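You operate a simulated robot arm through the tools that you are given. There is no shell and no other tool. Be economical: measure what you need, move in short steps, check, and stop when the job is done.

You run a simulated robot arm. Do the job below in one go: nothing can be reset, and whatever is moved stays where it is left.

TASK
Switch off the heat and take the joined strips out of the splicer.
Fine: the heat goes off first, both clamps end open, the strips lie on the table, still joined.

The check looks at the end state, three seconds after you hand in, the way a careful person would. Anything else that was tipped, shoved, dropped, spilled or broken makes it a failure.

THE ROBOT
A 7-joint arm with a two-finger parallel gripper, fixed in place. Base frame: the origin is at the foot of the arm, x ahead of it, y to its left, z up; the work surface is at about z = 0.85. Lengths are in m, angles in degrees, forces in N, time in s.
With the tool pointing down near the work surface it reaches from about 0.3 to 0.7 m from the base axis. Its first joint turns from -66.0 to 66.0 degrees. Payload 1.57 kg.
Tool frame: the origin (TCP) lies between the finger pads and is the grasp point; the fingertips stand 0.03 m ahead of it; z points along the fingers, y is the line along which they close. The gripper opens to 0.11 m. The fingers are 0.024 m wide and 0.012 m thick; the gripper's body (0.048 by 0.112 m) begins 0.078 m behind the TCP.
Orientation is that of the tool frame in the base frame, as [roll, pitch, yaw] about the fixed x, y, z axes, in that order (R = Rz(yaw) Ry(pitch) Rx(roll)). With the fingers straight down and closing along the base's y, the tool's x points along the base's -x, its y along +y and its z along -z.

THE INTERFACE
- The arm moves only by the tool jog_arm. Its argument "series" is a list of rows, each a list of 7 numbers: the shift along the tool's x, y, z in m, then the turn, a rotation vector about the tool's x, y, z in degrees, then the opening, from 0 (shut) to 1 (fully open). In form: [[dx, dy, dz, wx, wy, wz, grip], ...]. A call has 1 to 12 rows; each row shifts and turns the commanded pose from where the row before left it, along the tool's axes as they then stand. Rows are played at 5 a second. More than 0.05 m and 8.6 degrees between two rows, or a gripper value outside its range, and nothing of the call is played. Where a pose cannot be reached the arm comes as near as it can. A force on the tool above 40 N (or 10 N above the force at the start of the call, whichever is more), or a blocked arm, ends the call early, and 0.2 s more pass. The fingers move at their own pace (about 0.108 m/s each) and stop on an object; they squeeze with about 25 N. The grip force told is the motor's: it shows also when the fingers shut on nothing. Time passes only in rows, and 0.2 s behind the last, so rows that do not move let the fingers close. It gives the time, the measured TCP pose, the force on the tool (base axes), the opening and the grip force at its end, in the units of the frame above (readings bear some noise), and new pictures: "views" is both (left out), scene, wrist or none.
- Cameras (640 x 400 px; columns grow to the right, rows downward): "scene" is fixed at [0.1734, -0.4118, 1.3869]; the picture's right is [0.60, -0.80, 0.00], its down [-0.58, -0.43, -0.69] and it looks along [0.55, 0.42, -0.72] (base axes); focal length 214 px, centre (320, 200). "wrist" rides on the gripper at [0.07, 0.016, -0.141] in the tool frame; the picture's right is [-0.23, 0.97, 0.00], its down [-0.86, -0.20, -0.48] and it looks along [-0.47, -0.11, 0.88] (tool axes); focal length 222 px, centre (320, 200). There is no depth. A picture from a camera that has moved, and an enlarged one, comes with that camera's place and axes in the base frame and with its lens.
- close_up(camera, box): a new picture of the part [left, top, right, bottom] of that camera's present view, enlarged. No time passes.
- job_done(): hands the job in; it is judged then, once.

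Work in short steps. Places have to be worked out from the pictures, the camera data and where the tool is seen: move nearer, look again, correct. Check each grasp and each placing, and mend what went wrong. You have 120 turns and 170 pictures in all, those below and enlarged ones among them. Open the gripper and draw the arm clear of the work before you hand the job in, unless the task says otherwise; then end with one line.

The tools are called after "Emit:" as name(argument=value, ...) on one line, values as JSON. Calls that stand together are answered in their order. jog_arm: Moves the arm, as the interface text tells. Its arguments: {"type":"object","properties":{"series":{"type":"array","items":{"type":"array","items":{"type":"number"}}},"views":{"type":"string","enum":["both","scene","wrist","none"]}},"required":["series"]} The other tools are called the same way: close_up (camera, box) takes an enlarged picture of a part of a camera's view; job_done () hands the job in.

At the start:

```text
time: 0.0
eef_pos: [0.3179, -0.1467, 1.2312]
orientation: [-180.0, 0.0, 180.0]
contact_force: [0.0, 0.3, -0.5]
grip_width: 0.1101
grasp_force: 0.1
```

scene: 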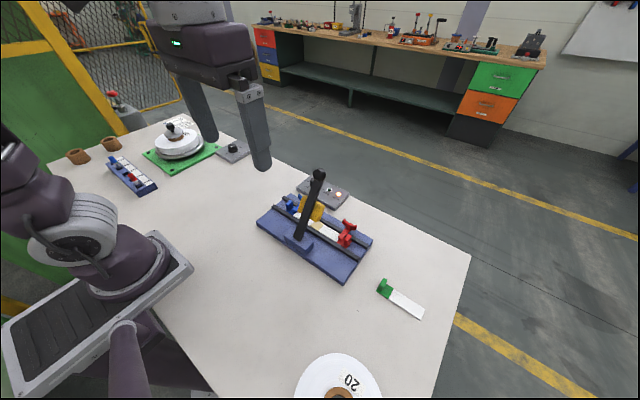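
wrist: 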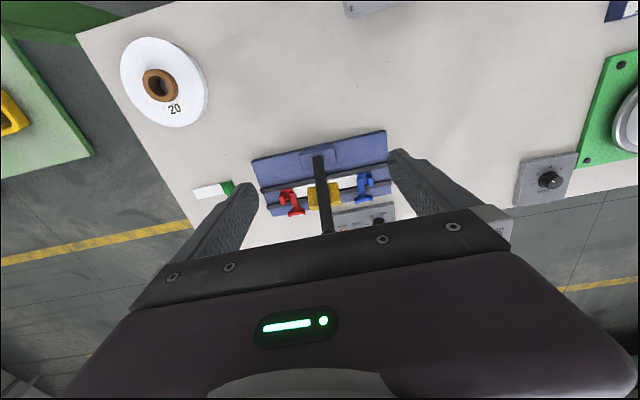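

The splicer sits near the scene's centre, with a lever and red and blue clamps. I'll enlarge it in both cameras before moving.

Emit:
close_up(camera="scene", box=[240, 150, 400, 290])

Emit:
close_up(camera="wrist", box=[240, 120, 400, 240])

```text
2.86 times, centred on (320, 220) of scene
camera zoom: at [0.1734, -0.4118, 1.3869], right [0.6, -0.8, 0.0], down [-0.58, -0.43, -0.69], along [0.55, 0.42, -0.72], focal length 613 px, centre (320, 143)
```

zoom: 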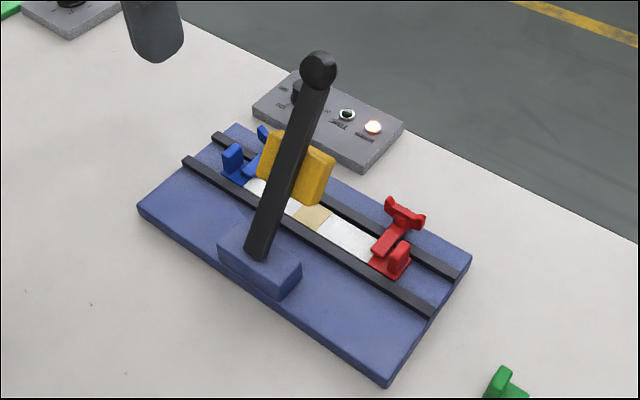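

```text
3.33 times, centred on (320, 180) of wrist
camera zoom: at [0.2485, -0.1303, 1.3718], right [0.23, 0.97, 0.0], down [0.86, -0.2, 0.48], along [0.47, -0.11, -0.88], focal length 740 px, centre (320, 267)
```

zoom: 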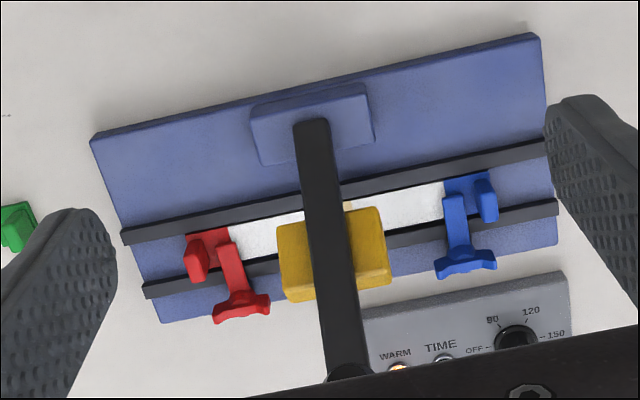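

Heater lever looks raised about 60° (tip near (0.487,-0.171,1.056)); the control box knob is near (0.61,-0.056). I'll move above for a closer look, staying clear of the lever tip.

Emit:
jog_arm(series=[[-0.03, 0.02, 0.015, 0, 0, 0, 1], [-0.03, 0.02, 0.015, 0, 0, 0, 1], [-0.03, 0.02, 0.015, 0, 0, 0, 1], [-0.03, 0.02, 0.015, 0, 0, 0, 1], [0, 0, 0, 0, 0, 0, 1]])

```text
time: 1.2
eef_pos: [0.4399, -0.0655, 1.1708]
orientation: [-180.0, 0.0, -179.9]
contact_force: [0.1, 0.5, 1.2]
grip_width: 0.1101
grasp_force: 0.0
camera wrist: at [0.369, -0.0498, 1.3121], right [0.23, 0.97, 0.0], down [0.86, -0.2, 0.48], along [0.47, -0.11, -0.88], focal length 222 px, centre (320, 200)
```

scene: 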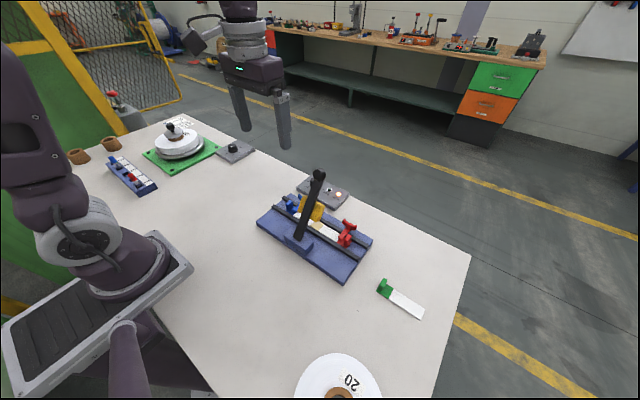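
wrist: 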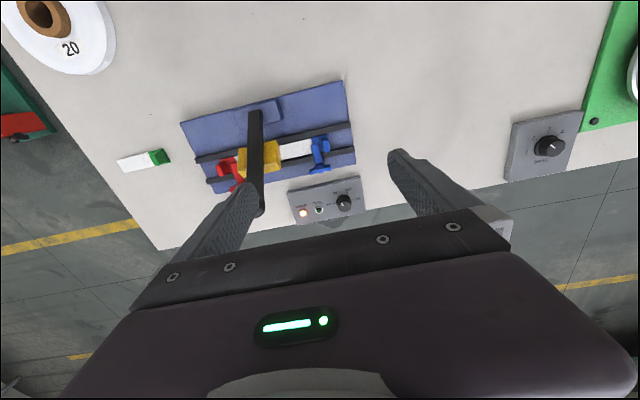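

The whole splicer and its control box are in view, along with a second box by the turntable. I'll zoom on both.

Emit:
close_up(camera="wrist", box=[280, 165, 376, 225])

Emit:
close_up(camera="wrist", box=[190, 100, 366, 210])

Emit:
close_up(camera="scene", box=[270, 170, 366, 230])

Emit:
close_up(camera="wrist", box=[500, 100, 596, 190])

```text
6.67 times, centred on (328, 195) of wrist
camera zoom: at [0.369, -0.0498, 1.3121], right [0.23, 0.97, 0.0], down [0.86, -0.2, 0.48], along [0.47, -0.11, -0.88], focal length 1481 px, centre (267, 233)
```

zoom: 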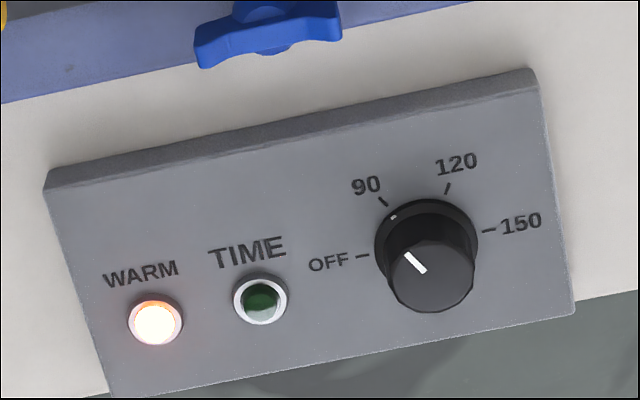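

```text
3.64 times, centred on (278, 155) of wrist
camera zoom: at [0.369, -0.0498, 1.3121], right [0.23, 0.97, 0.0], down [0.86, -0.2, 0.48], along [0.47, -0.11, -0.88], focal length 808 px, centre (473, 364)
```

zoom: 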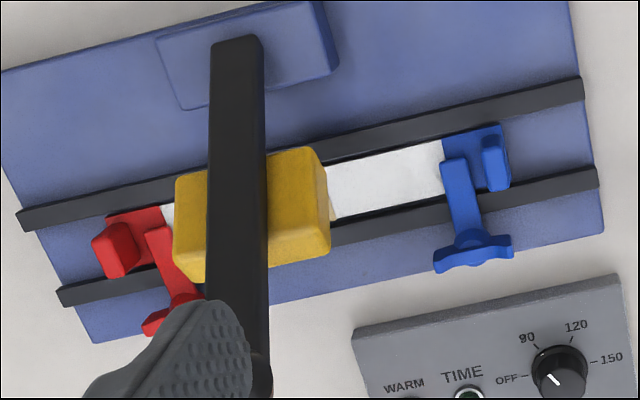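

```text
6.67 times, centred on (318, 200) of scene
camera zoom: at [0.1734, -0.4117, 1.3869], right [0.6, -0.8, 0.0], down [-0.58, -0.43, -0.69], along [0.55, 0.42, -0.72], focal length 1430 px, centre (333, 200)
```

zoom: 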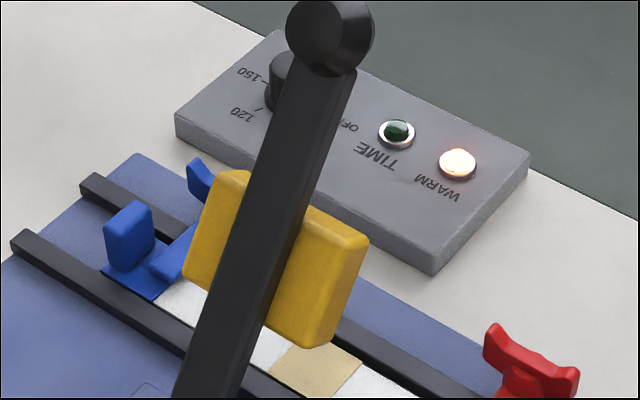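

```text
4.44 times, centred on (548, 145) of wrist
camera zoom: at [0.369, -0.0498, 1.3121], right [0.23, 0.97, 0.0], down [0.86, -0.2, 0.48], along [0.47, -0.11, -0.88], focal length 987 px, centre (-693, 444)
```

zoom: 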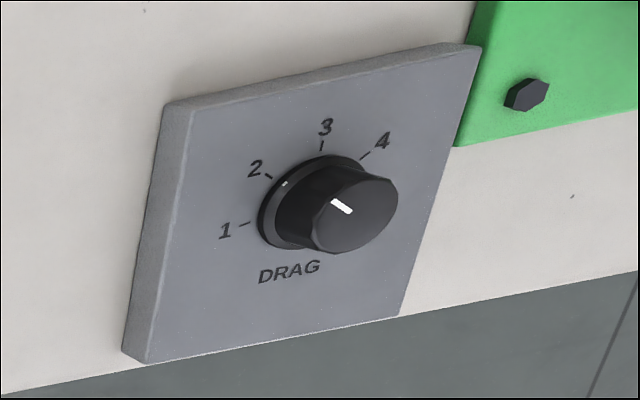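

The knob points at 90 and OFF lies 60° counter-clockwise seen from above. I put the knob at about (0.6145, -0.053), top z≈0.903. I'll hover above it, pre-turned by +30°, with the fingers part-closed to keep off the TIME button.

Emit:
jog_arm(series=[[-0.035, 0.0025, 0.02, 0, 0, 0, 0.5], [-0.035, 0.0025, 0.025, 0, 0, 0, 0.5], [-0.035, 0.0025, 0.03, 0, 0, 0, 0.5], [-0.035, 0.0025, 0.03, 0, 0, 0, 0.5], [-0.0345, 0.0025, 0.03, 0, 0, 0, 0.5], [0, 0, 0.03, 0, 0, 7.5, 0.5], [0, 0, 0.02, 0, 0, 7.5, 0.5], [0, 0, 0, 0, 0, 7.5, 0.5], [0, 0, 0, 0, 0, 7.5, 0.5], [0, 0, 0, 0, 0, 0, 0.5]])

```text
time: 3.4
eef_pos: [0.6141, -0.0542, 0.9855]
orientation: [-180.0, -0.1, 149.9]
contact_force: [0.6, 0.2, -0.7]
grip_width: 0.0547
grasp_force: 0.1
camera wrist: at [0.5603, -0.0046, 1.1266], right [0.68, 0.73, 0.0], down [0.64, -0.6, 0.48], along [0.35, -0.33, -0.88], focal length 222 px, centre (320, 200)
```

scene: 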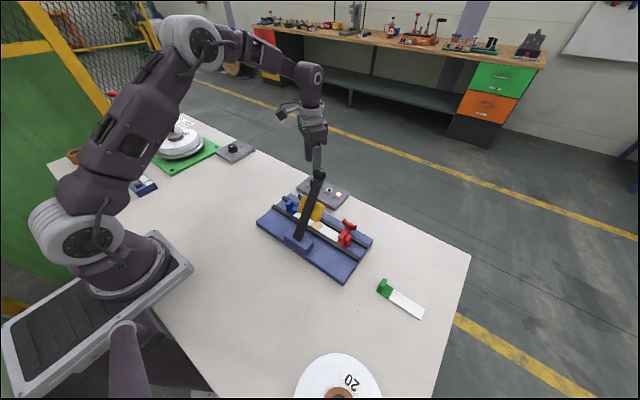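
wrist: 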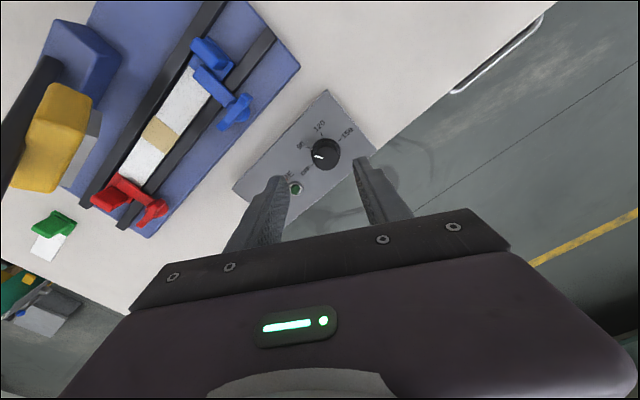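

Hovering over the knob; I'll enlarge to verify the alignment.

Emit:
close_up(camera="wrist", box=[240, 90, 400, 220])

Emit:
close_up(camera="wrist", box=[60, 20, 300, 240])

```text
3.08 times, centred on (320, 155) of wrist
camera zoom: at [0.5603, -0.0046, 1.1266], right [0.68, 0.73, 0.0], down [0.64, -0.6, 0.48], along [0.35, -0.33, -0.88], focal length 684 px, centre (320, 338)
```

zoom: 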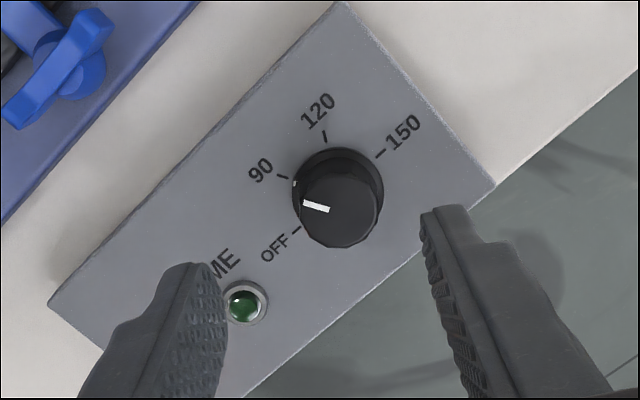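

```text
1.82 times, centred on (180, 130) of wrist
camera zoom: at [0.5603, -0.0046, 1.1266], right [0.68, 0.73, 0.0], down [0.64, -0.6, 0.48], along [0.35, -0.33, -0.88], focal length 404 px, centre (574, 327)
```

zoom: 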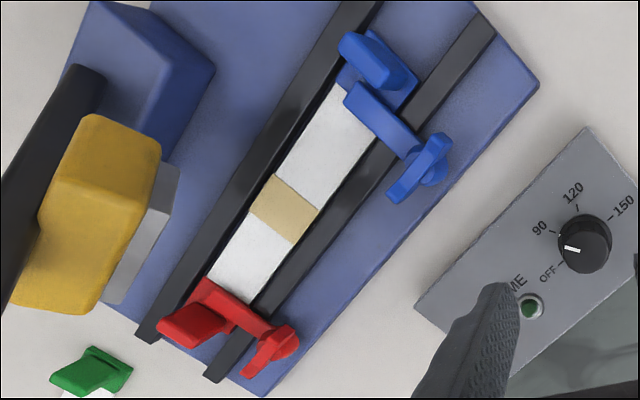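

Knob centre refined to about (0.617,-0.050); I'll shift ~4 mm along the tool's y, descend, then close.

Emit:
jog_arm(series=[[-0.001, 0.0045, 0.02, 0, 0, 0, 0.5], [0, 0, 0.025, 0, 0, 0, 0.5], [0, 0, 0.0225, 0, 0, 0, 0.5], [0, 0, 0, 0, 0, 0, 0.5], [0, 0, 0, 0, 0, 0, 0.2], [0, 0, 0, 0, 0, 0, 0.1], [0, 0, 0, 0, 0, 0, 0.1]])

```text
time: 5.0
eef_pos: [0.6171, -0.0486, 0.9183]
orientation: [179.9, 0.0, 150.1]
contact_force: [7.2, 10.3, -6.5]
grip_width: 0.0279
grasp_force: 38.0
camera wrist: at [0.5637, -0.0009, 1.059], right [0.68, 0.73, 0.0], down [0.64, -0.6, 0.48], along [0.35, -0.32, -0.88], focal length 222 px, centre (320, 200)
```

scene: 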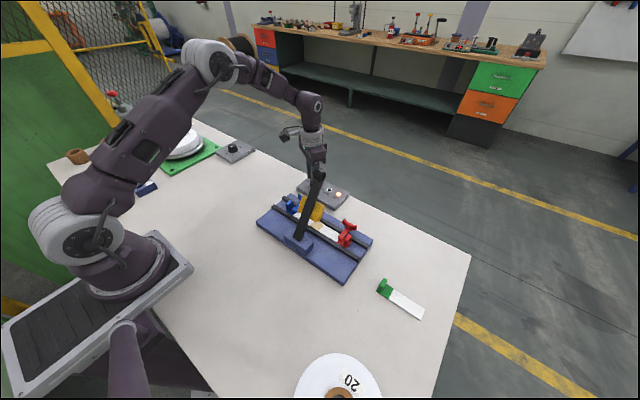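
wrist: 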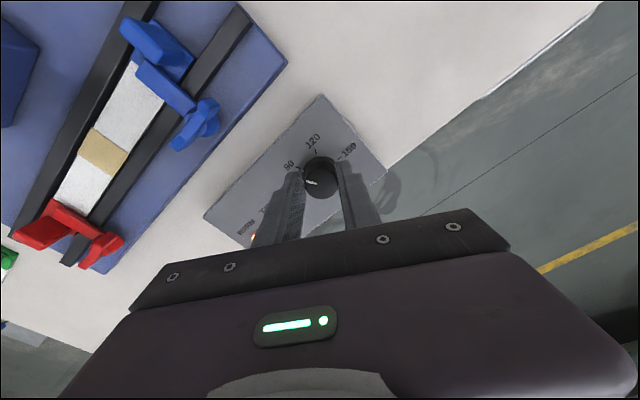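

Knob is held (28 mm). There's ~12 N sideways along tool +y, so I'll ease over 2 mm and turn it 60° counter-clockwise.

Emit:
jog_arm(series=[[0, 0.0025, 0, 0, 0, 0, 0.1], [0, 0, 0, 0, 0, -7.5, 0.1], [0, 0, 0, 0, 0, -7.5, 0.1], [0, 0, 0, 0, 0, -7.5, 0.1], [0, 0, 0, 0, 0, -7.5, 0.1], [0, 0, 0, 0, 0, -7.5, 0.1], [0, 0, 0, 0, 0, -7.5, 0.1], [0, 0, 0, 0, 0, -7.5, 0.1], [0, 0, 0, 0, 0, -7.5, 0.1], [0, 0, 0, 0, 0, 0, 0.1]], views="wrist")

Emit:
close_up(camera="wrist", box=[240, 100, 400, 220])

```text
time: 6.7
eef_pos: [0.6173, -0.0538, 0.918]
orientation: [-179.6, -0.3, -163.3]
contact_force: [-0.4, -4.3, -2.1]
grip_width: 0.0277
grasp_force: 38.6
stopped in row 8: the force on the tool passed its limit (the readings are from after the stop); the commanded pose is now the measured one
camera wrist: at [0.5449, -0.057, 1.0594], right [-0.06, 1.0, -0.01], down [0.88, 0.06, 0.48], along [0.47, 0.02, -0.88], focal length 222 px, centre (320, 200)
```

wrist: 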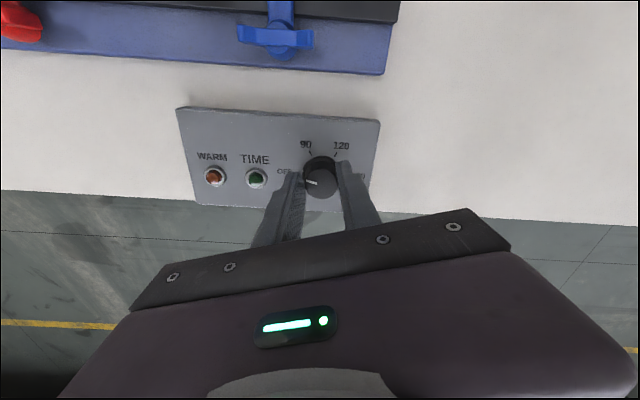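

```text
3.33 times, centred on (320, 160) of wrist
camera zoom: at [0.5449, -0.057, 1.0594], right [-0.06, 1.0, -0.01], down [0.88, 0.06, 0.48], along [0.47, 0.02, -0.88], focal length 740 px, centre (320, 333)
```

zoom: 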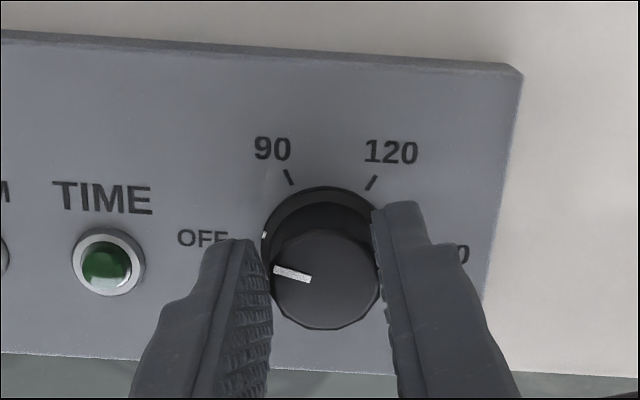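

The WARM lamp is out and the pointer is nearly at OFF. I'll release and see where the knob settles.

Emit:
jog_arm(series=[[0, 0, 0, 0, 0, 0, 0.45], [0, 0, 0, 0, 0, 0, 0.45], [0, 0, -0.03, 0, 0, 0, 0.45], [0, 0, -0.03, 0, 0, 0, 0.45], [0, 0, 0, 0, 0, 0, 0.45]], views="wrist")

Emit:
close_up(camera="wrist", box=[190, 90, 390, 230])

```text
time: 7.9
eef_pos: [0.6167, -0.052, 0.9783]
orientation: [-179.6, -0.3, -163.2]
contact_force: [0.9, -1.0, -0.6]
grip_width: 0.0496
grasp_force: 0.0
camera wrist: at [0.5449, -0.0562, 1.1199], right [-0.06, 1.0, -0.01], down [0.88, 0.06, 0.48], along [0.47, 0.02, -0.88], focal length 222 px, centre (320, 200)
```

wrist: 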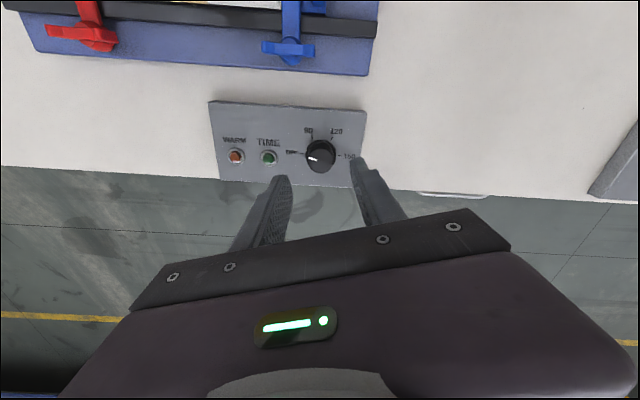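

```text
2.86 times, centred on (290, 160) of wrist
camera zoom: at [0.5449, -0.0562, 1.1199], right [-0.06, 1.0, -0.01], down [0.88, 0.06, 0.48], along [0.47, 0.02, -0.88], focal length 635 px, centre (406, 314)
```

zoom: 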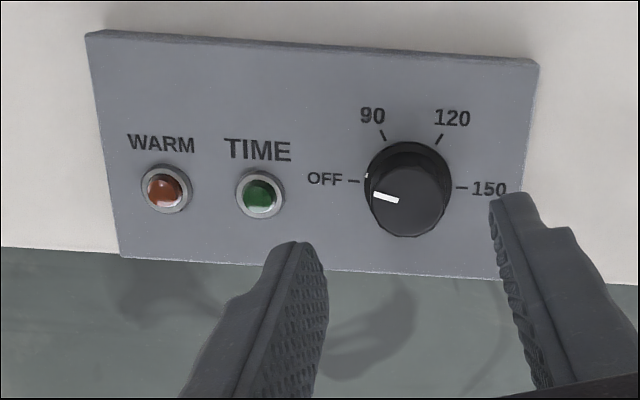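

Lamp is out, but the pointer is still ~8° short of the OFF tick. I'll regrip and nudge it the rest of the way.

Emit:
jog_arm(series=[[0, 0.001, 0.03, 0, 0, 0, 0.45], [0, 0, 0.03, 0, 0, 0, 0.45], [0, 0, 0, 0, 0, 0, 0.2], [0, 0, 0, 0, 0, 0, 0.1], [0, 0, 0, 0, 0, -4, 0.1], [0, 0, 0, 0, 0, -5, 0.1], [0, 0, 0, 0, 0, 0, 0.1], [0, 0, 0, 0, 0, 0, 0.45], [0, 0, 0, 0, 0, 0, 0.45], [0, 0, -0.03, 0, 0, 0, 0.45], [0, 0, -0.03, 0, 0, 0, 0.45], [0, 0, 0, 0, 0, 0, 0.45]], views="wrist")

Emit:
close_up(camera="wrist", box=[190, 90, 390, 230])

```text
time: 10.5
eef_pos: [0.6172, -0.0518, 0.9784]
orientation: [-179.7, -0.3, -154.2]
contact_force: [-0.5, 0.2, -0.1]
grip_width: 0.0493
grasp_force: 0.0
camera wrist: at [0.5464, -0.0668, 1.1199], right [-0.22, 0.98, -0.01], down [0.86, 0.2, 0.47], along [0.46, 0.1, -0.88], focal length 222 px, centre (320, 200)
```

wrist: 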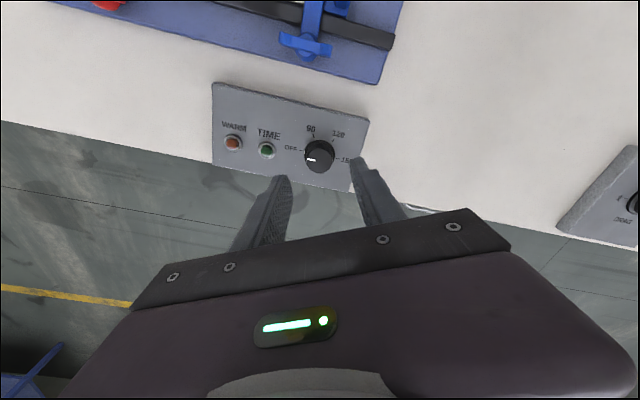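

```text
2.86 times, centred on (290, 160) of wrist
camera zoom: at [0.5464, -0.0668, 1.1199], right [-0.22, 0.98, -0.01], down [0.86, 0.2, 0.47], along [0.46, 0.1, -0.88], focal length 635 px, centre (406, 314)
```

zoom: 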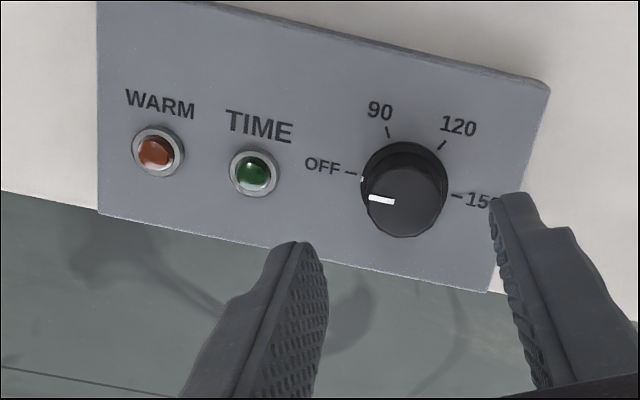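

Heat is now squarely at OFF. Next I'll study the clamps: zoom from the scene, and step the arm up and back for a closer wrist view.

Emit:
close_up(camera="scene", box=[325, 210, 373, 255])

Emit:
close_up(camera="scene", box=[275, 185, 335, 235])

Emit:
jog_arm(series=[[0, 0, -0.04, 0, 0, 8, 0.45], [0, 0, -0.04, 0, 0, 8, 0.45], [0, 0, -0.02, 0, 0, 8, 0.45], [0, 0, 0, 0, 0, 8, 0.45], [0, 0, 0, 0, 0, 8, 0.45], [0, 0, 0, 0, 0, 8, 0.45], [0, 0, 0, 0, 0, 8, 0.45], [0, 0, 0, 0, 0, 0, 0.45]], views="wrist")

```text
8.89 times, centred on (349, 232) of scene
camera zoom: at [0.1734, -0.4118, 1.3869], right [0.6, -0.8, 0.0], down [-0.58, -0.43, -0.69], along [0.55, 0.42, -0.72], focal length 1906 px, centre (62, -89)
```

zoom: 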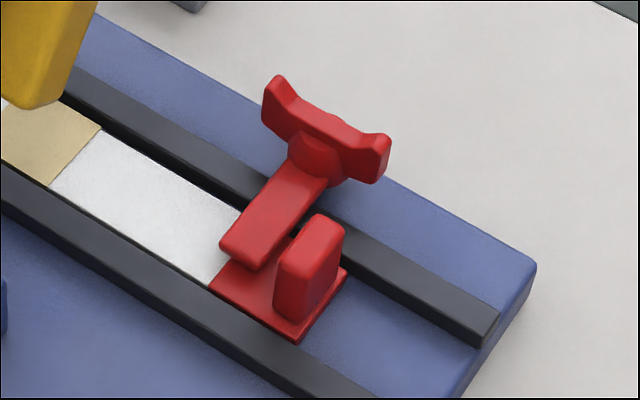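

```text
8.00 times, centred on (305, 210) of scene
camera zoom: at [0.1734, -0.4118, 1.3869], right [0.6, -0.8, 0.0], down [-0.58, -0.43, -0.69], along [0.55, 0.42, -0.72], focal length 1716 px, centre (440, 120)
```

zoom: 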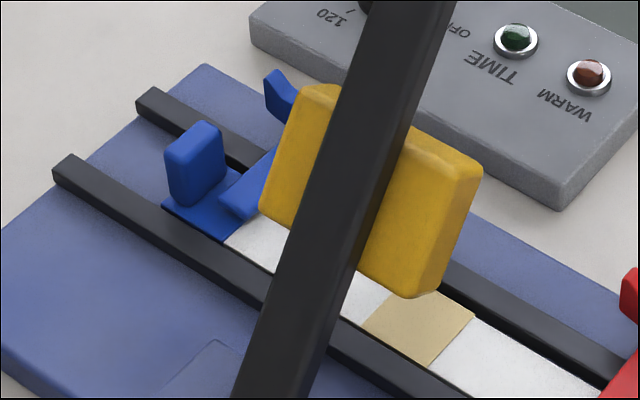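

```text
time: 12.3
eef_pos: [0.616, -0.051, 1.0772]
orientation: [-179.5, 0.0, 149.8]
contact_force: [0.0, 0.3, -0.1]
grip_width: 0.0495
grasp_force: 0.1
camera wrist: at [0.5646, -0.0005, 1.2188], right [0.69, 0.73, -0.01], down [0.64, -0.6, 0.48], along [0.34, -0.34, -0.88], focal length 222 px, centre (320, 200)
```

wrist: 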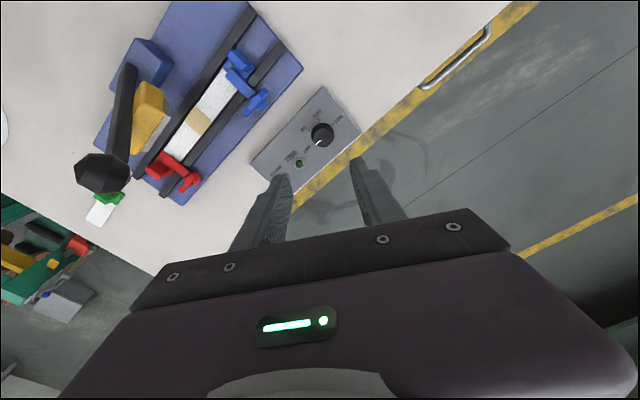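

Each clamp seems to have a plate with an upright post and an arm with wings. I need a closer look at the blue one, so I'll move the camera low over it, clear of the lever.

Emit:
jog_arm(series=[[0.0304, -0.0176, 0.005, 0, 0, 0, 0.45], [0.0304, -0.0176, 0.01, 0, 0, 0, 0.45], [0.0304, -0.0176, 0.02, 0, 0, 0, 0.45], [0.0304, -0.0176, 0.02, 0, 0, 0, 0.45], [0.0304, -0.0176, 0.02, 0, 0, 0, 0.45], [0, 0, 0, 0, 0, 0, 0.45]], views="both")

Emit:
close_up(camera="wrist", box=[220, 100, 420, 240])

```text
time: 13.7
eef_pos: [0.4398, -0.052, 1.0023]
orientation: [-179.6, 0.0, 149.7]
contact_force: [0.3, -0.3, -0.2]
grip_width: 0.0495
grasp_force: 0.1
camera wrist: at [0.3873, -0.0012, 1.1443], right [0.69, 0.73, -0.01], down [0.64, -0.6, 0.48], along [0.35, -0.33, -0.88], focal length 222 px, centre (320, 200)
```

scene: 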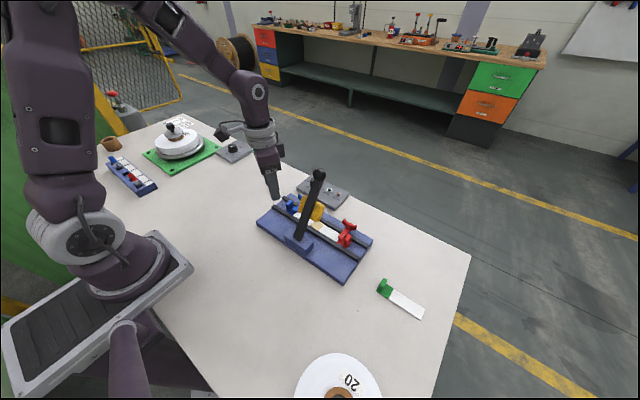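
wrist: 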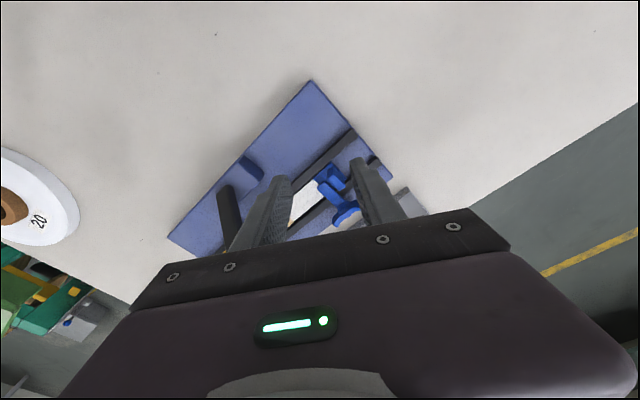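

```text
2.86 times, centred on (320, 170) of wrist
camera zoom: at [0.3873, -0.0012, 1.1443], right [0.69, 0.73, -0.01], down [0.64, -0.6, 0.48], along [0.35, -0.33, -0.88], focal length 635 px, centre (320, 286)
```

zoom: 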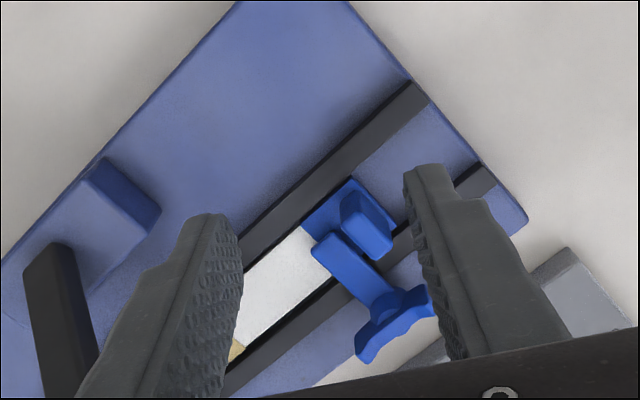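

Top views don't reveal the mechanism; I'll look at the blue clamp from its outer side (+y), by turning to yaw 90 and tilting slightly.

Emit:
jog_arm(series=[[-0.006, 0.048, 0, 0, 0, 0, 0.45], [-0.006, 0.048, 0, 0, 0, 0, 0.45], [0, 0, 0, 0, 0, 7.5, 0.6], [0, 0, 0, 0, 0, 7.5, 0.7], [0, 0, 0, 0, 0, 7.5, 0.8], [0, 0, 0, 0, 0, 7.5, 0.9], [0, 0, 0, 0, 0, 7.5, 1], [0, 0, 0, 0, 0, 7.5, 1], [0, 0, 0, 0, 0, 7.5, 1], [0, 0, 0, 0, 0, 7.5, 1], [0, 0, 0, 0, 0, 0, 1]], views="wrist")

```text
time: 16.1
eef_pos: [0.4994, 0.026, 1.0026]
orientation: [-179.8, 0.3, 89.6]
contact_force: [-0.3, 0.4, 0.4]
grip_width: 0.1102
grasp_force: 0.0
camera wrist: at [0.516, 0.0964, 1.1434], right [0.97, -0.23, 0.0], down [-0.2, -0.85, 0.49], along [-0.11, -0.47, -0.87], focal length 222 px, centre (320, 200)
```

wrist: 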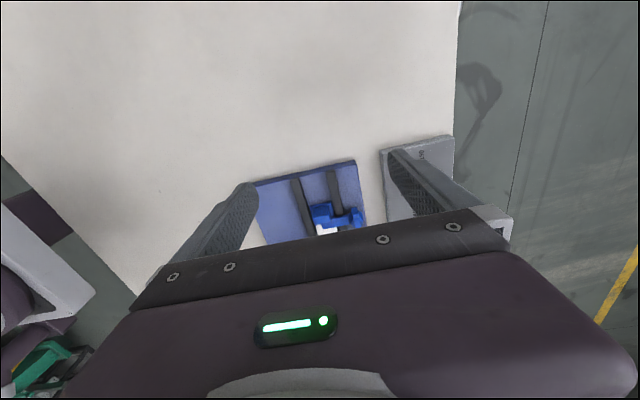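

Good; tilt −24° about tool y and lower to bring the clamp into view obliquely.

Emit:
jog_arm(series=[[0, 0, 0, 0, -8, 0, 1], [0, 0, 0, 0, -8, 0, 1], [0, 0, 0, 0, -8, 0, 1], [0.02, -0.005, 0.03, 0, 0, 0, 1], [0, 0, 0, 0, 0, 0, 1]], views="wrist")

Emit:
close_up(camera="wrist", box=[220, 80, 420, 240])

```text
time: 17.3
eef_pos: [0.4943, 0.0331, 0.9666]
orientation: [-179.8, 24.5, 89.9]
contact_force: [0.5, 0.5, 0.0]
grip_width: 0.11
grasp_force: 0.1
camera wrist: at [0.5106, 0.1543, 1.0668], right [0.97, -0.21, 0.09], down [-0.2, -0.58, 0.79], along [-0.11, -0.79, -0.61], focal length 222 px, centre (320, 200)
```

wrist: 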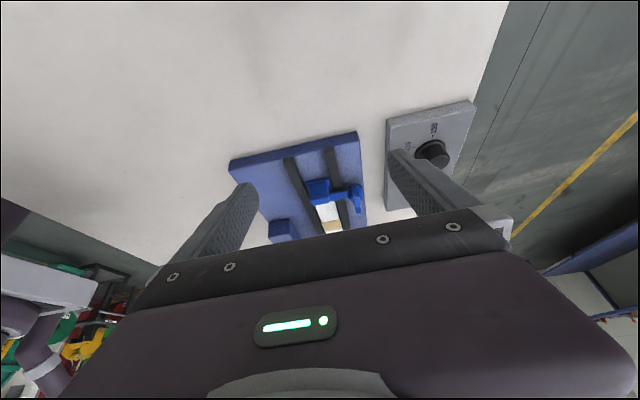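

```text
2.50 times, centred on (320, 160) of wrist
camera zoom: at [0.5106, 0.1543, 1.0668], right [0.97, -0.21, 0.09], down [-0.2, -0.58, 0.79], along [-0.11, -0.79, -0.61], focal length 555 px, centre (320, 300)
```

zoom: 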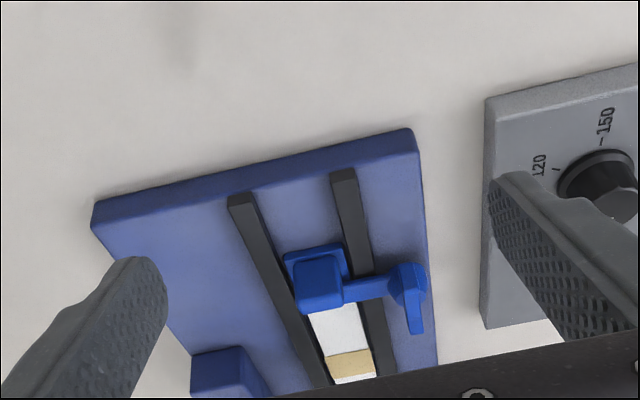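

Emit:
close_up(camera="wrist", box=[295, 150, 385, 222])

```text
5.56 times, centred on (340, 186) of wrist
camera zoom: at [0.5106, 0.1543, 1.0668], right [0.97, -0.21, 0.09], down [-0.2, -0.58, 0.79], along [-0.11, -0.79, -0.61], focal length 1234 px, centre (209, 278)
```

zoom: 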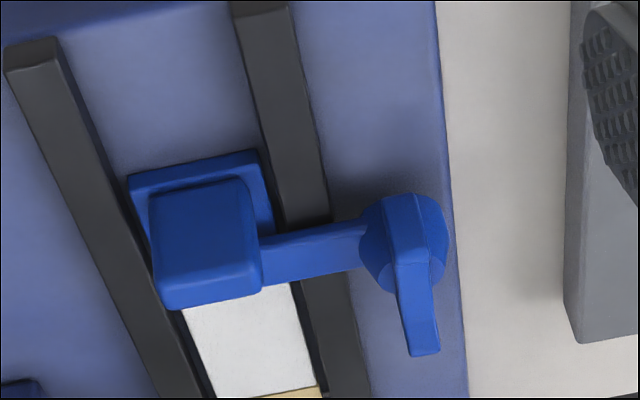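

Still ambiguous whether the arm flips up or the wing turns about a vertical hub. I'll go for a near-horizontal view from the +y side.

Emit:
jog_arm(series=[[0, 0, 0, 0, -8, 0, 1], [0, 0, 0, 0, -8, 0, 1], [0, 0, 0, 0, -8, 0, 1], [0.02, 0, 0.015, 0, 0, 0, 1], [0, 0, 0, 0, 0, 0, 1]], views="both")

Emit:
close_up(camera="wrist", box=[260, 120, 400, 240])

```text
time: 18.5
eef_pos: [0.4949, 0.0353, 0.9416]
orientation: [-179.8, 48.4, 90.0]
contact_force: [0.4, 0.7, -0.2]
grip_width: 0.1101
grasp_force: 0.1
camera wrist: at [0.5108, 0.1863, 0.9838], right [0.97, -0.15, 0.17], down [-0.2, -0.21, 0.96], along [-0.11, -0.97, -0.23], focal length 222 px, centre (320, 200)
```

scene: 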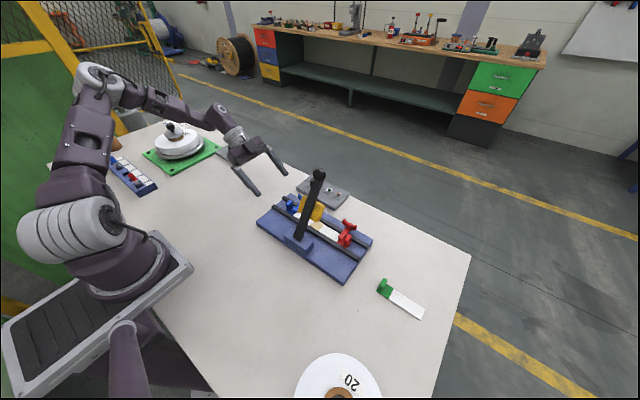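
wrist: 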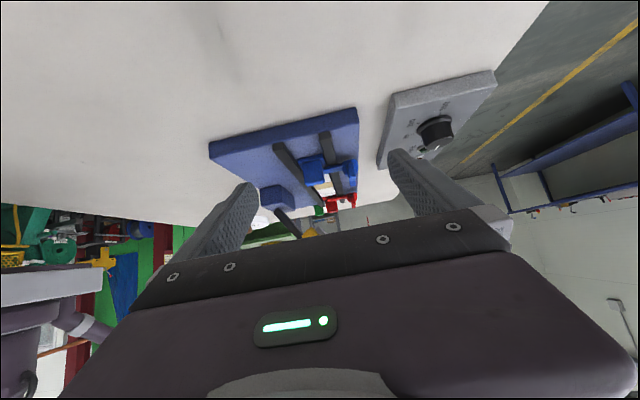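

```text
3.33 times, centred on (330, 180) of wrist
camera zoom: at [0.5108, 0.1863, 0.9838], right [0.97, -0.15, 0.17], down [-0.2, -0.21, 0.96], along [-0.11, -0.97, -0.23], focal length 740 px, centre (287, 267)
```

zoom: 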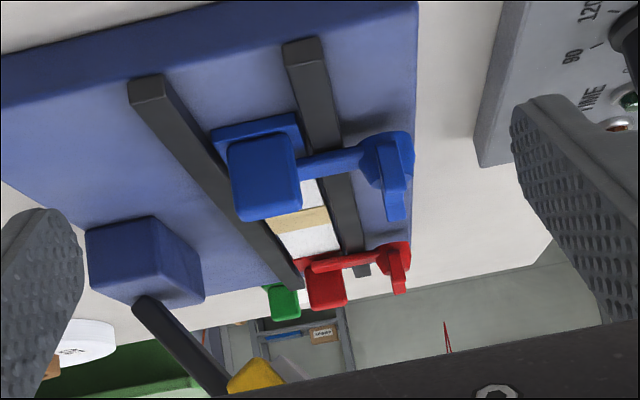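

Now clear: the green piece on the table shows that a plate with a post is the strip's own end tab. So the blue and red arms, on hubs with wings standing behind the far rail, are quarter-turn swing clamps. The post blocks swinging outward, so they should open inward (blue counter-clockwise, red clockwise). I'll level the tool and measure the blue wing from above.

Emit:
jog_arm(series=[[0, 0, 0, 0, 8, 0, 1], [0, 0, 0, 0, 8, 0, 1], [0, 0, 0, 0, 8, 0, 1], [0, 0, 0, 0, 8, 0, 0.8], [0, 0, 0, 0, 8, 0, 0.6], [0, 0, 0, 0, 8.4, 0, 0.5], [-0.035, 0.0075, -0.03, 0, 0, 0, 0.5], [-0.035, 0.0075, -0.03, 0, 0, 0, 0.5], [0, 0, 0, 0, 0, 0, 0.5]], views="wrist")

Emit:
close_up(camera="wrist", box=[240, 100, 400, 240])

```text
time: 20.5
eef_pos: [0.5084, -0.0362, 1.0018]
orientation: [-179.8, -0.1, 89.9]
contact_force: [0.0, -0.4, -1.1]
grip_width: 0.0551
grasp_force: 0.1
camera wrist: at [0.5252, 0.0332, 1.144], right [0.97, -0.23, 0.0], down [-0.2, -0.85, 0.48], along [-0.11, -0.47, -0.88], focal length 222 px, centre (320, 200)
```

wrist: 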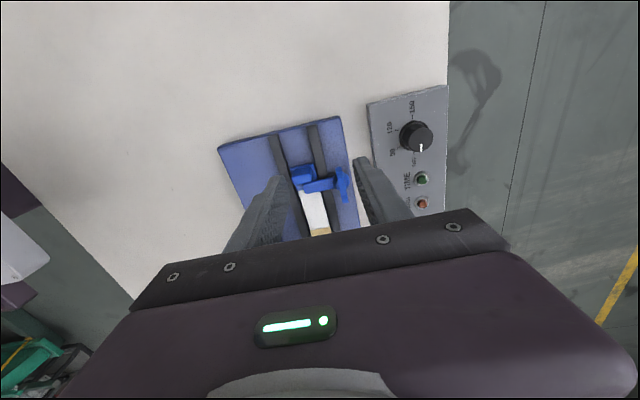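

```text
2.86 times, centred on (320, 170) of wrist
camera zoom: at [0.5252, 0.0332, 1.144], right [0.97, -0.23, 0.0], down [-0.2, -0.85, 0.48], along [-0.11, -0.47, -0.88], focal length 635 px, centre (320, 286)
```

zoom: 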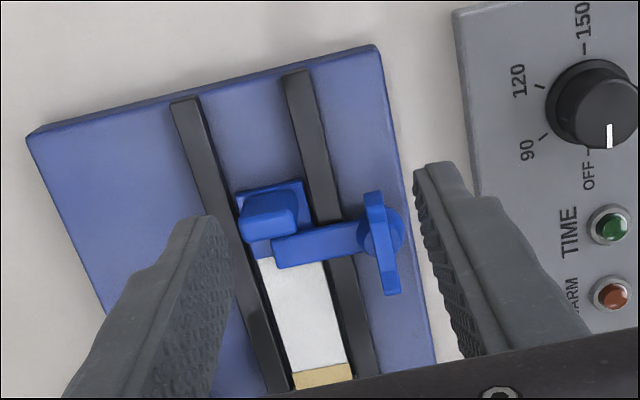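

Blue wing: along y, centre ≈(0.525,-0.082), 45 mm long, arm reaching to x≈0.48. I'll narrow the gripper and descend so the fingertips straddle the wing at z≈0.899.

Emit:
jog_arm(series=[[-0.024, 0.0083, 0, 0, 0, 0, 0.32], [-0.023, 0.0083, 0, 0, 0, 0, 0.32], [0, 0, 0.03, 0, 0, 0, 0.32], [0, 0, 0.025, 0, 0, 0, 0.32], [0, 0, 0, 0, 0, 0, 0.32]], views="both")

Emit:
close_up(camera="wrist", box=[240, 100, 400, 240])

```text
time: 21.7
eef_pos: [0.5265, -0.0821, 0.9466]
orientation: [-179.8, 0.0, 89.8]
contact_force: [-0.2, -0.7, -0.2]
grip_width: 0.0352
grasp_force: 0.1
camera wrist: at [0.5419, -0.0136, 1.0886], right [0.97, -0.23, 0.0], down [-0.2, -0.85, 0.48], along [-0.11, -0.47, -0.88], focal length 222 px, centre (320, 200)
```

scene: 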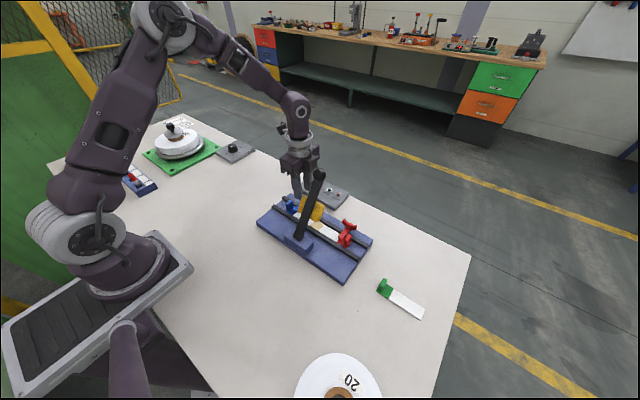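
wrist: 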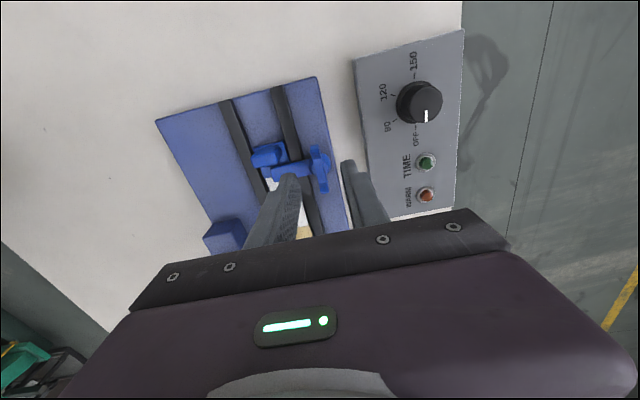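

```text
2.86 times, centred on (320, 170) of wrist
camera zoom: at [0.5419, -0.0136, 1.0886], right [0.97, -0.23, 0.0], down [-0.2, -0.85, 0.48], along [-0.11, -0.47, -0.88], focal length 635 px, centre (320, 286)
```

zoom: 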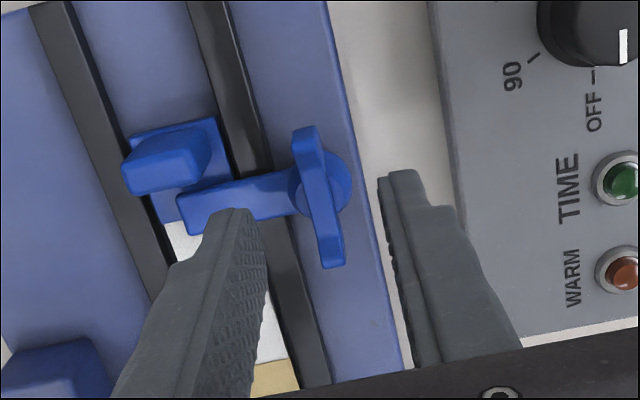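

Alignment confirmed (wing at (0.526,-0.082)). I'll descend 19 mm and close.

Emit:
jog_arm(series=[[0, -0.0005, 0.019, 0, 0, 0, 0.32], [0, 0, 0, 0, 0, 0, 0.32], [0, 0, 0, 0, 0, 0, 0.15], [0, 0, 0, 0, 0, 0, 0], [0, 0, 0, 0, 0, 0, 0], [0, 0, 0, 0, 0, 0, 0]], views="wrist")

Emit:
close_up(camera="wrist", box=[240, 100, 400, 240])

```text
time: 23.1
eef_pos: [0.5256, -0.0827, 0.9284]
orientation: [-179.9, 0.1, 89.8]
contact_force: [0.8, -1.3, -3.7]
grip_width: 0.0077
grasp_force: 27.3
camera wrist: at [0.5413, -0.0136, 1.0695], right [0.97, -0.23, 0.0], down [-0.2, -0.85, 0.48], along [-0.11, -0.47, -0.88], focal length 222 px, centre (320, 200)
```

wrist: 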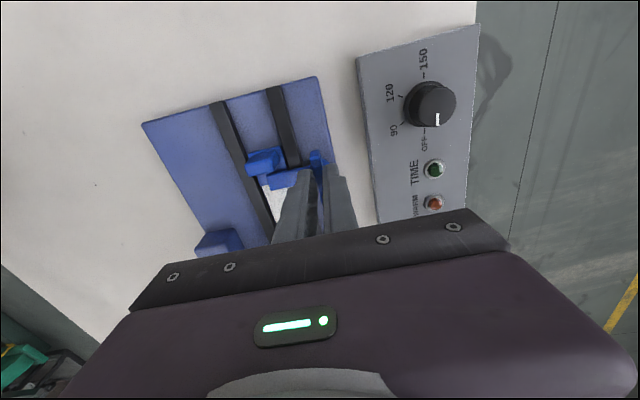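

```text
2.86 times, centred on (320, 170) of wrist
camera zoom: at [0.5413, -0.0136, 1.0695], right [0.97, -0.23, 0.0], down [-0.2, -0.85, 0.48], along [-0.11, -0.47, -0.88], focal length 635 px, centre (320, 286)
```

zoom: 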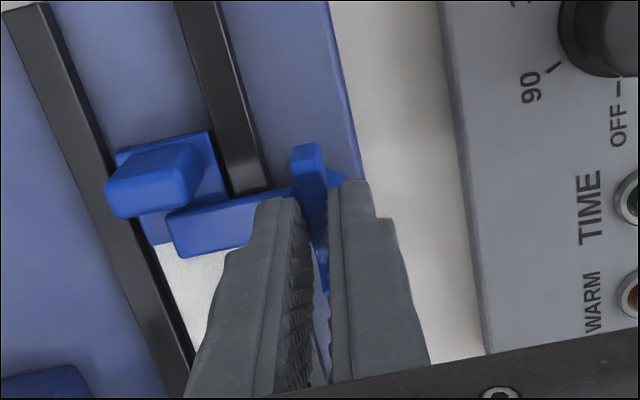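

Wing gripped (7.7 mm). I'll test with 15° counter-clockwise and watch.

Emit:
jog_arm(series=[[0, 0, 0, 0, 0, -5, 0], [0, 0, 0, 0, 0, -5, 0], [0, 0, 0, 0, 0, -5, 0], [0, 0, 0, 0, 0, 0, 0]], views="wrist")

Emit:
close_up(camera="wrist", box=[240, 100, 400, 240])

```text
time: 24.1
eef_pos: [0.5249, -0.0826, 0.9284]
orientation: [-179.7, 0.1, 104.7]
contact_force: [-6.1, -2.7, -0.9]
grip_width: 0.0077
grasp_force: 26.7
camera wrist: at [0.5223, -0.0117, 1.0696], right [1.0, 0.03, 0.0], down [0.03, -0.88, 0.48], along [0.01, -0.48, -0.88], focal length 222 px, centre (320, 200)
```

wrist: 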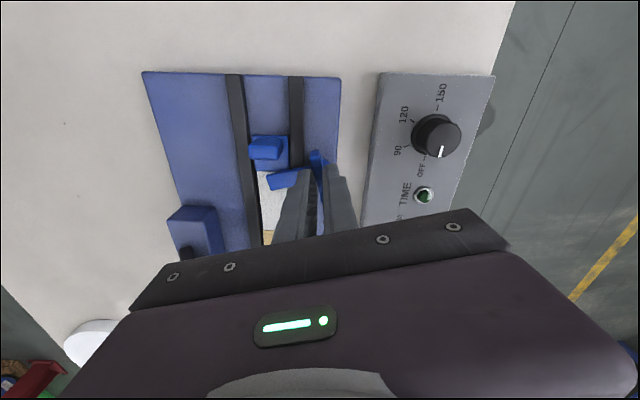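

```text
2.86 times, centred on (320, 170) of wrist
camera zoom: at [0.5223, -0.0117, 1.0696], right [1.0, 0.03, 0.0], down [0.03, -0.88, 0.48], along [0.01, -0.48, -0.88], focal length 635 px, centre (320, 286)
```

zoom: 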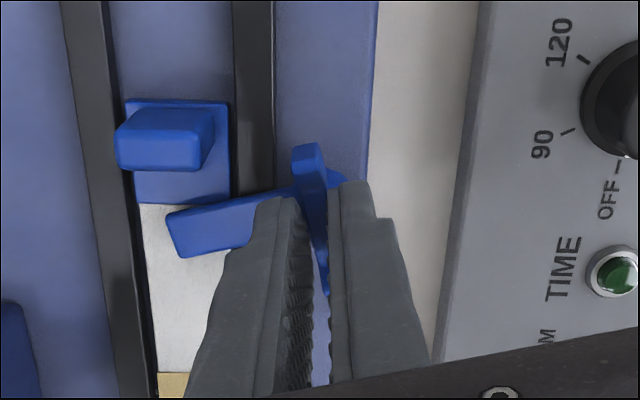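

The arm swings away over the strip. Continuing to a quarter turn.

Emit:
jog_arm(series=[[0, 0, 0, 0, 0, -7.5, 0], [0, 0, 0, 0, 0, -7.5, 0], [0, 0, 0, 0, 0, -7.5, 0], [0, 0, 0, 0, 0, -7.5, 0], [0, 0, 0, 0, 0, -7.5, 0], [0, 0, 0, 0, 0, -7.5, 0], [0, 0, 0, 0, 0, -7.5, 0], [0, 0, 0, 0, 0, -7.5, 0], [0, 0, 0, 0, 0, -7.5, 0], [0, 0, 0, 0, 0, -7.5, 0], [0, 0, 0, 0, 0, 0, 0]], views="wrist")

Emit:
close_up(camera="wrist", box=[220, 80, 400, 240])

```text
time: 26.5
eef_pos: [0.5223, -0.0839, 0.9283]
orientation: [-180.0, -0.3, 179.9]
contact_force: [-23.3, -25.1, 2.7]
grip_width: 0.0081
grasp_force: 26.6
camera wrist: at [0.4541, -0.0684, 1.0698], right [0.23, 0.97, 0.0], down [0.86, -0.2, 0.47], along [0.46, -0.11, -0.88], focal length 222 px, centre (320, 200)
```

wrist: 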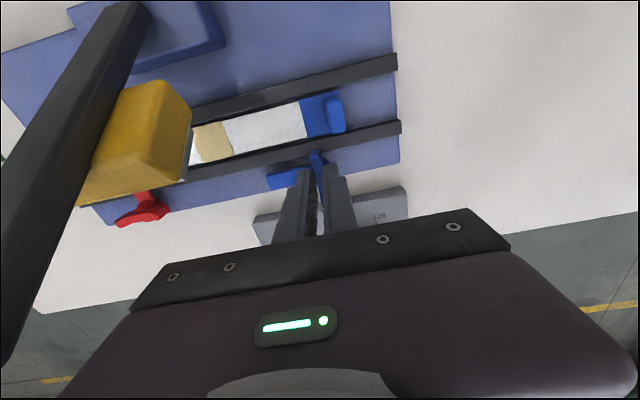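

```text
2.50 times, centred on (310, 160) of wrist
camera zoom: at [0.4541, -0.0684, 1.0698], right [0.23, 0.97, 0.0], down [0.86, -0.2, 0.47], along [0.46, -0.11, -0.88], focal length 555 px, centre (345, 300)
```

zoom: 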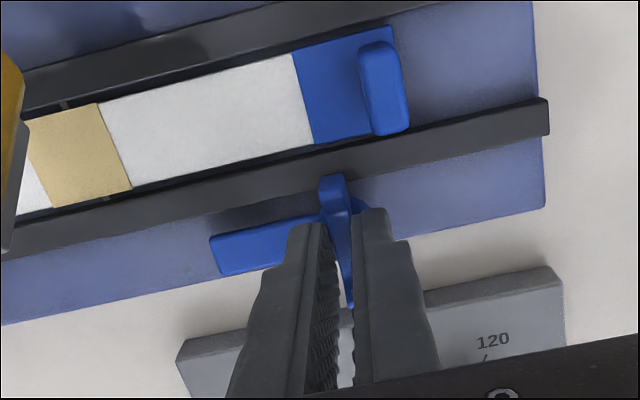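

Blue clamp is open. I'll release, rise, and go around the lever tip on the +x side toward the red clamp.

Emit:
jog_arm(series=[[0, 0, 0, 0, 0, 0, 0.3], [0, 0, 0, 0, 0, 0, 0.3], [0, 0, -0.03, 0, 0, 0, 0.3], [0, 0, -0.03, 0, 0, 0, 0.3], [-0.04, 0, 0, 0, 0, 0, 0.3], [-0.04, 0, 0, 0, 0, 0, 0.3], [0, -0.042, 0, 0, 0, 0, 0.3], [0, -0.042, 0, 0, 0, 0, 0.3], [0, -0.042, 0, 0, 0, 0, 0.3], [0, -0.042, 0, 0, 0, 0, 0.3], [0, 0, 0, 0, 0, 0, 0.3]], views="both")

```text
time: 28.9
eef_pos: [0.6063, -0.2517, 0.9889]
orientation: [180.0, -0.2, 179.8]
contact_force: [0.4, 0.0, 0.7]
grip_width: 0.0327
grasp_force: 0.0
camera wrist: at [0.5363, -0.2359, 1.13], right [0.23, 0.97, 0.0], down [0.86, -0.2, 0.48], along [0.46, -0.11, -0.88], focal length 222 px, centre (320, 200)
```

scene: 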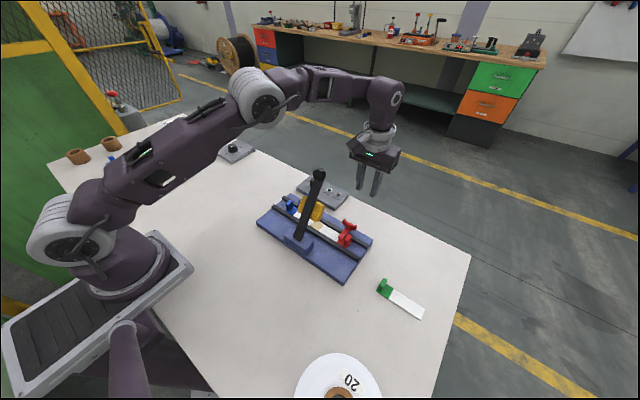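
wrist: 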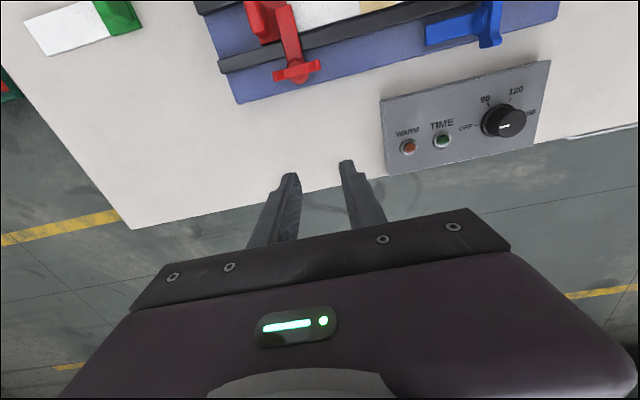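

Red wing ≈(0.525,-0.254), symmetric to the blue. Rotating to yaw −90 here, clear of everything.

Emit:
jog_arm(series=[[0, -0.0125, -0.0025, 0, 0, -7.5, 0.35], [0, -0.0125, -0.0025, 0, 0, -7.5, 0.35], [0, 0, 0, 0, 0, -7.5, 0.35], [0, 0, 0, 0, 0, -7.5, 0.35], [0, 0, 0, 0, 0, -7.5, 0.35], [0, 0, 0, 0, 0, -7.5, 0.35], [0, 0, 0, 0, 0, -7.5, 0.35], [0, 0, 0, 0, 0, -7.5, 0.35], [0, 0, 0, 0, 0, -7.5, 0.35], [0, 0, 0, 0, 0, -7.5, 0.35], [0, 0, 0, 0, 0, -7.5, 0.35], [0, 0, 0, 0, 0, -7.5, 0.35]], views="none")

```text
time: 31.5
eef_pos: [0.6056, -0.2755, 0.9927]
orientation: [179.7, -0.1, -90.1]
contact_force: [0.1, -0.4, 0.2]
grip_width: 0.0388
grasp_force: 0.0
```

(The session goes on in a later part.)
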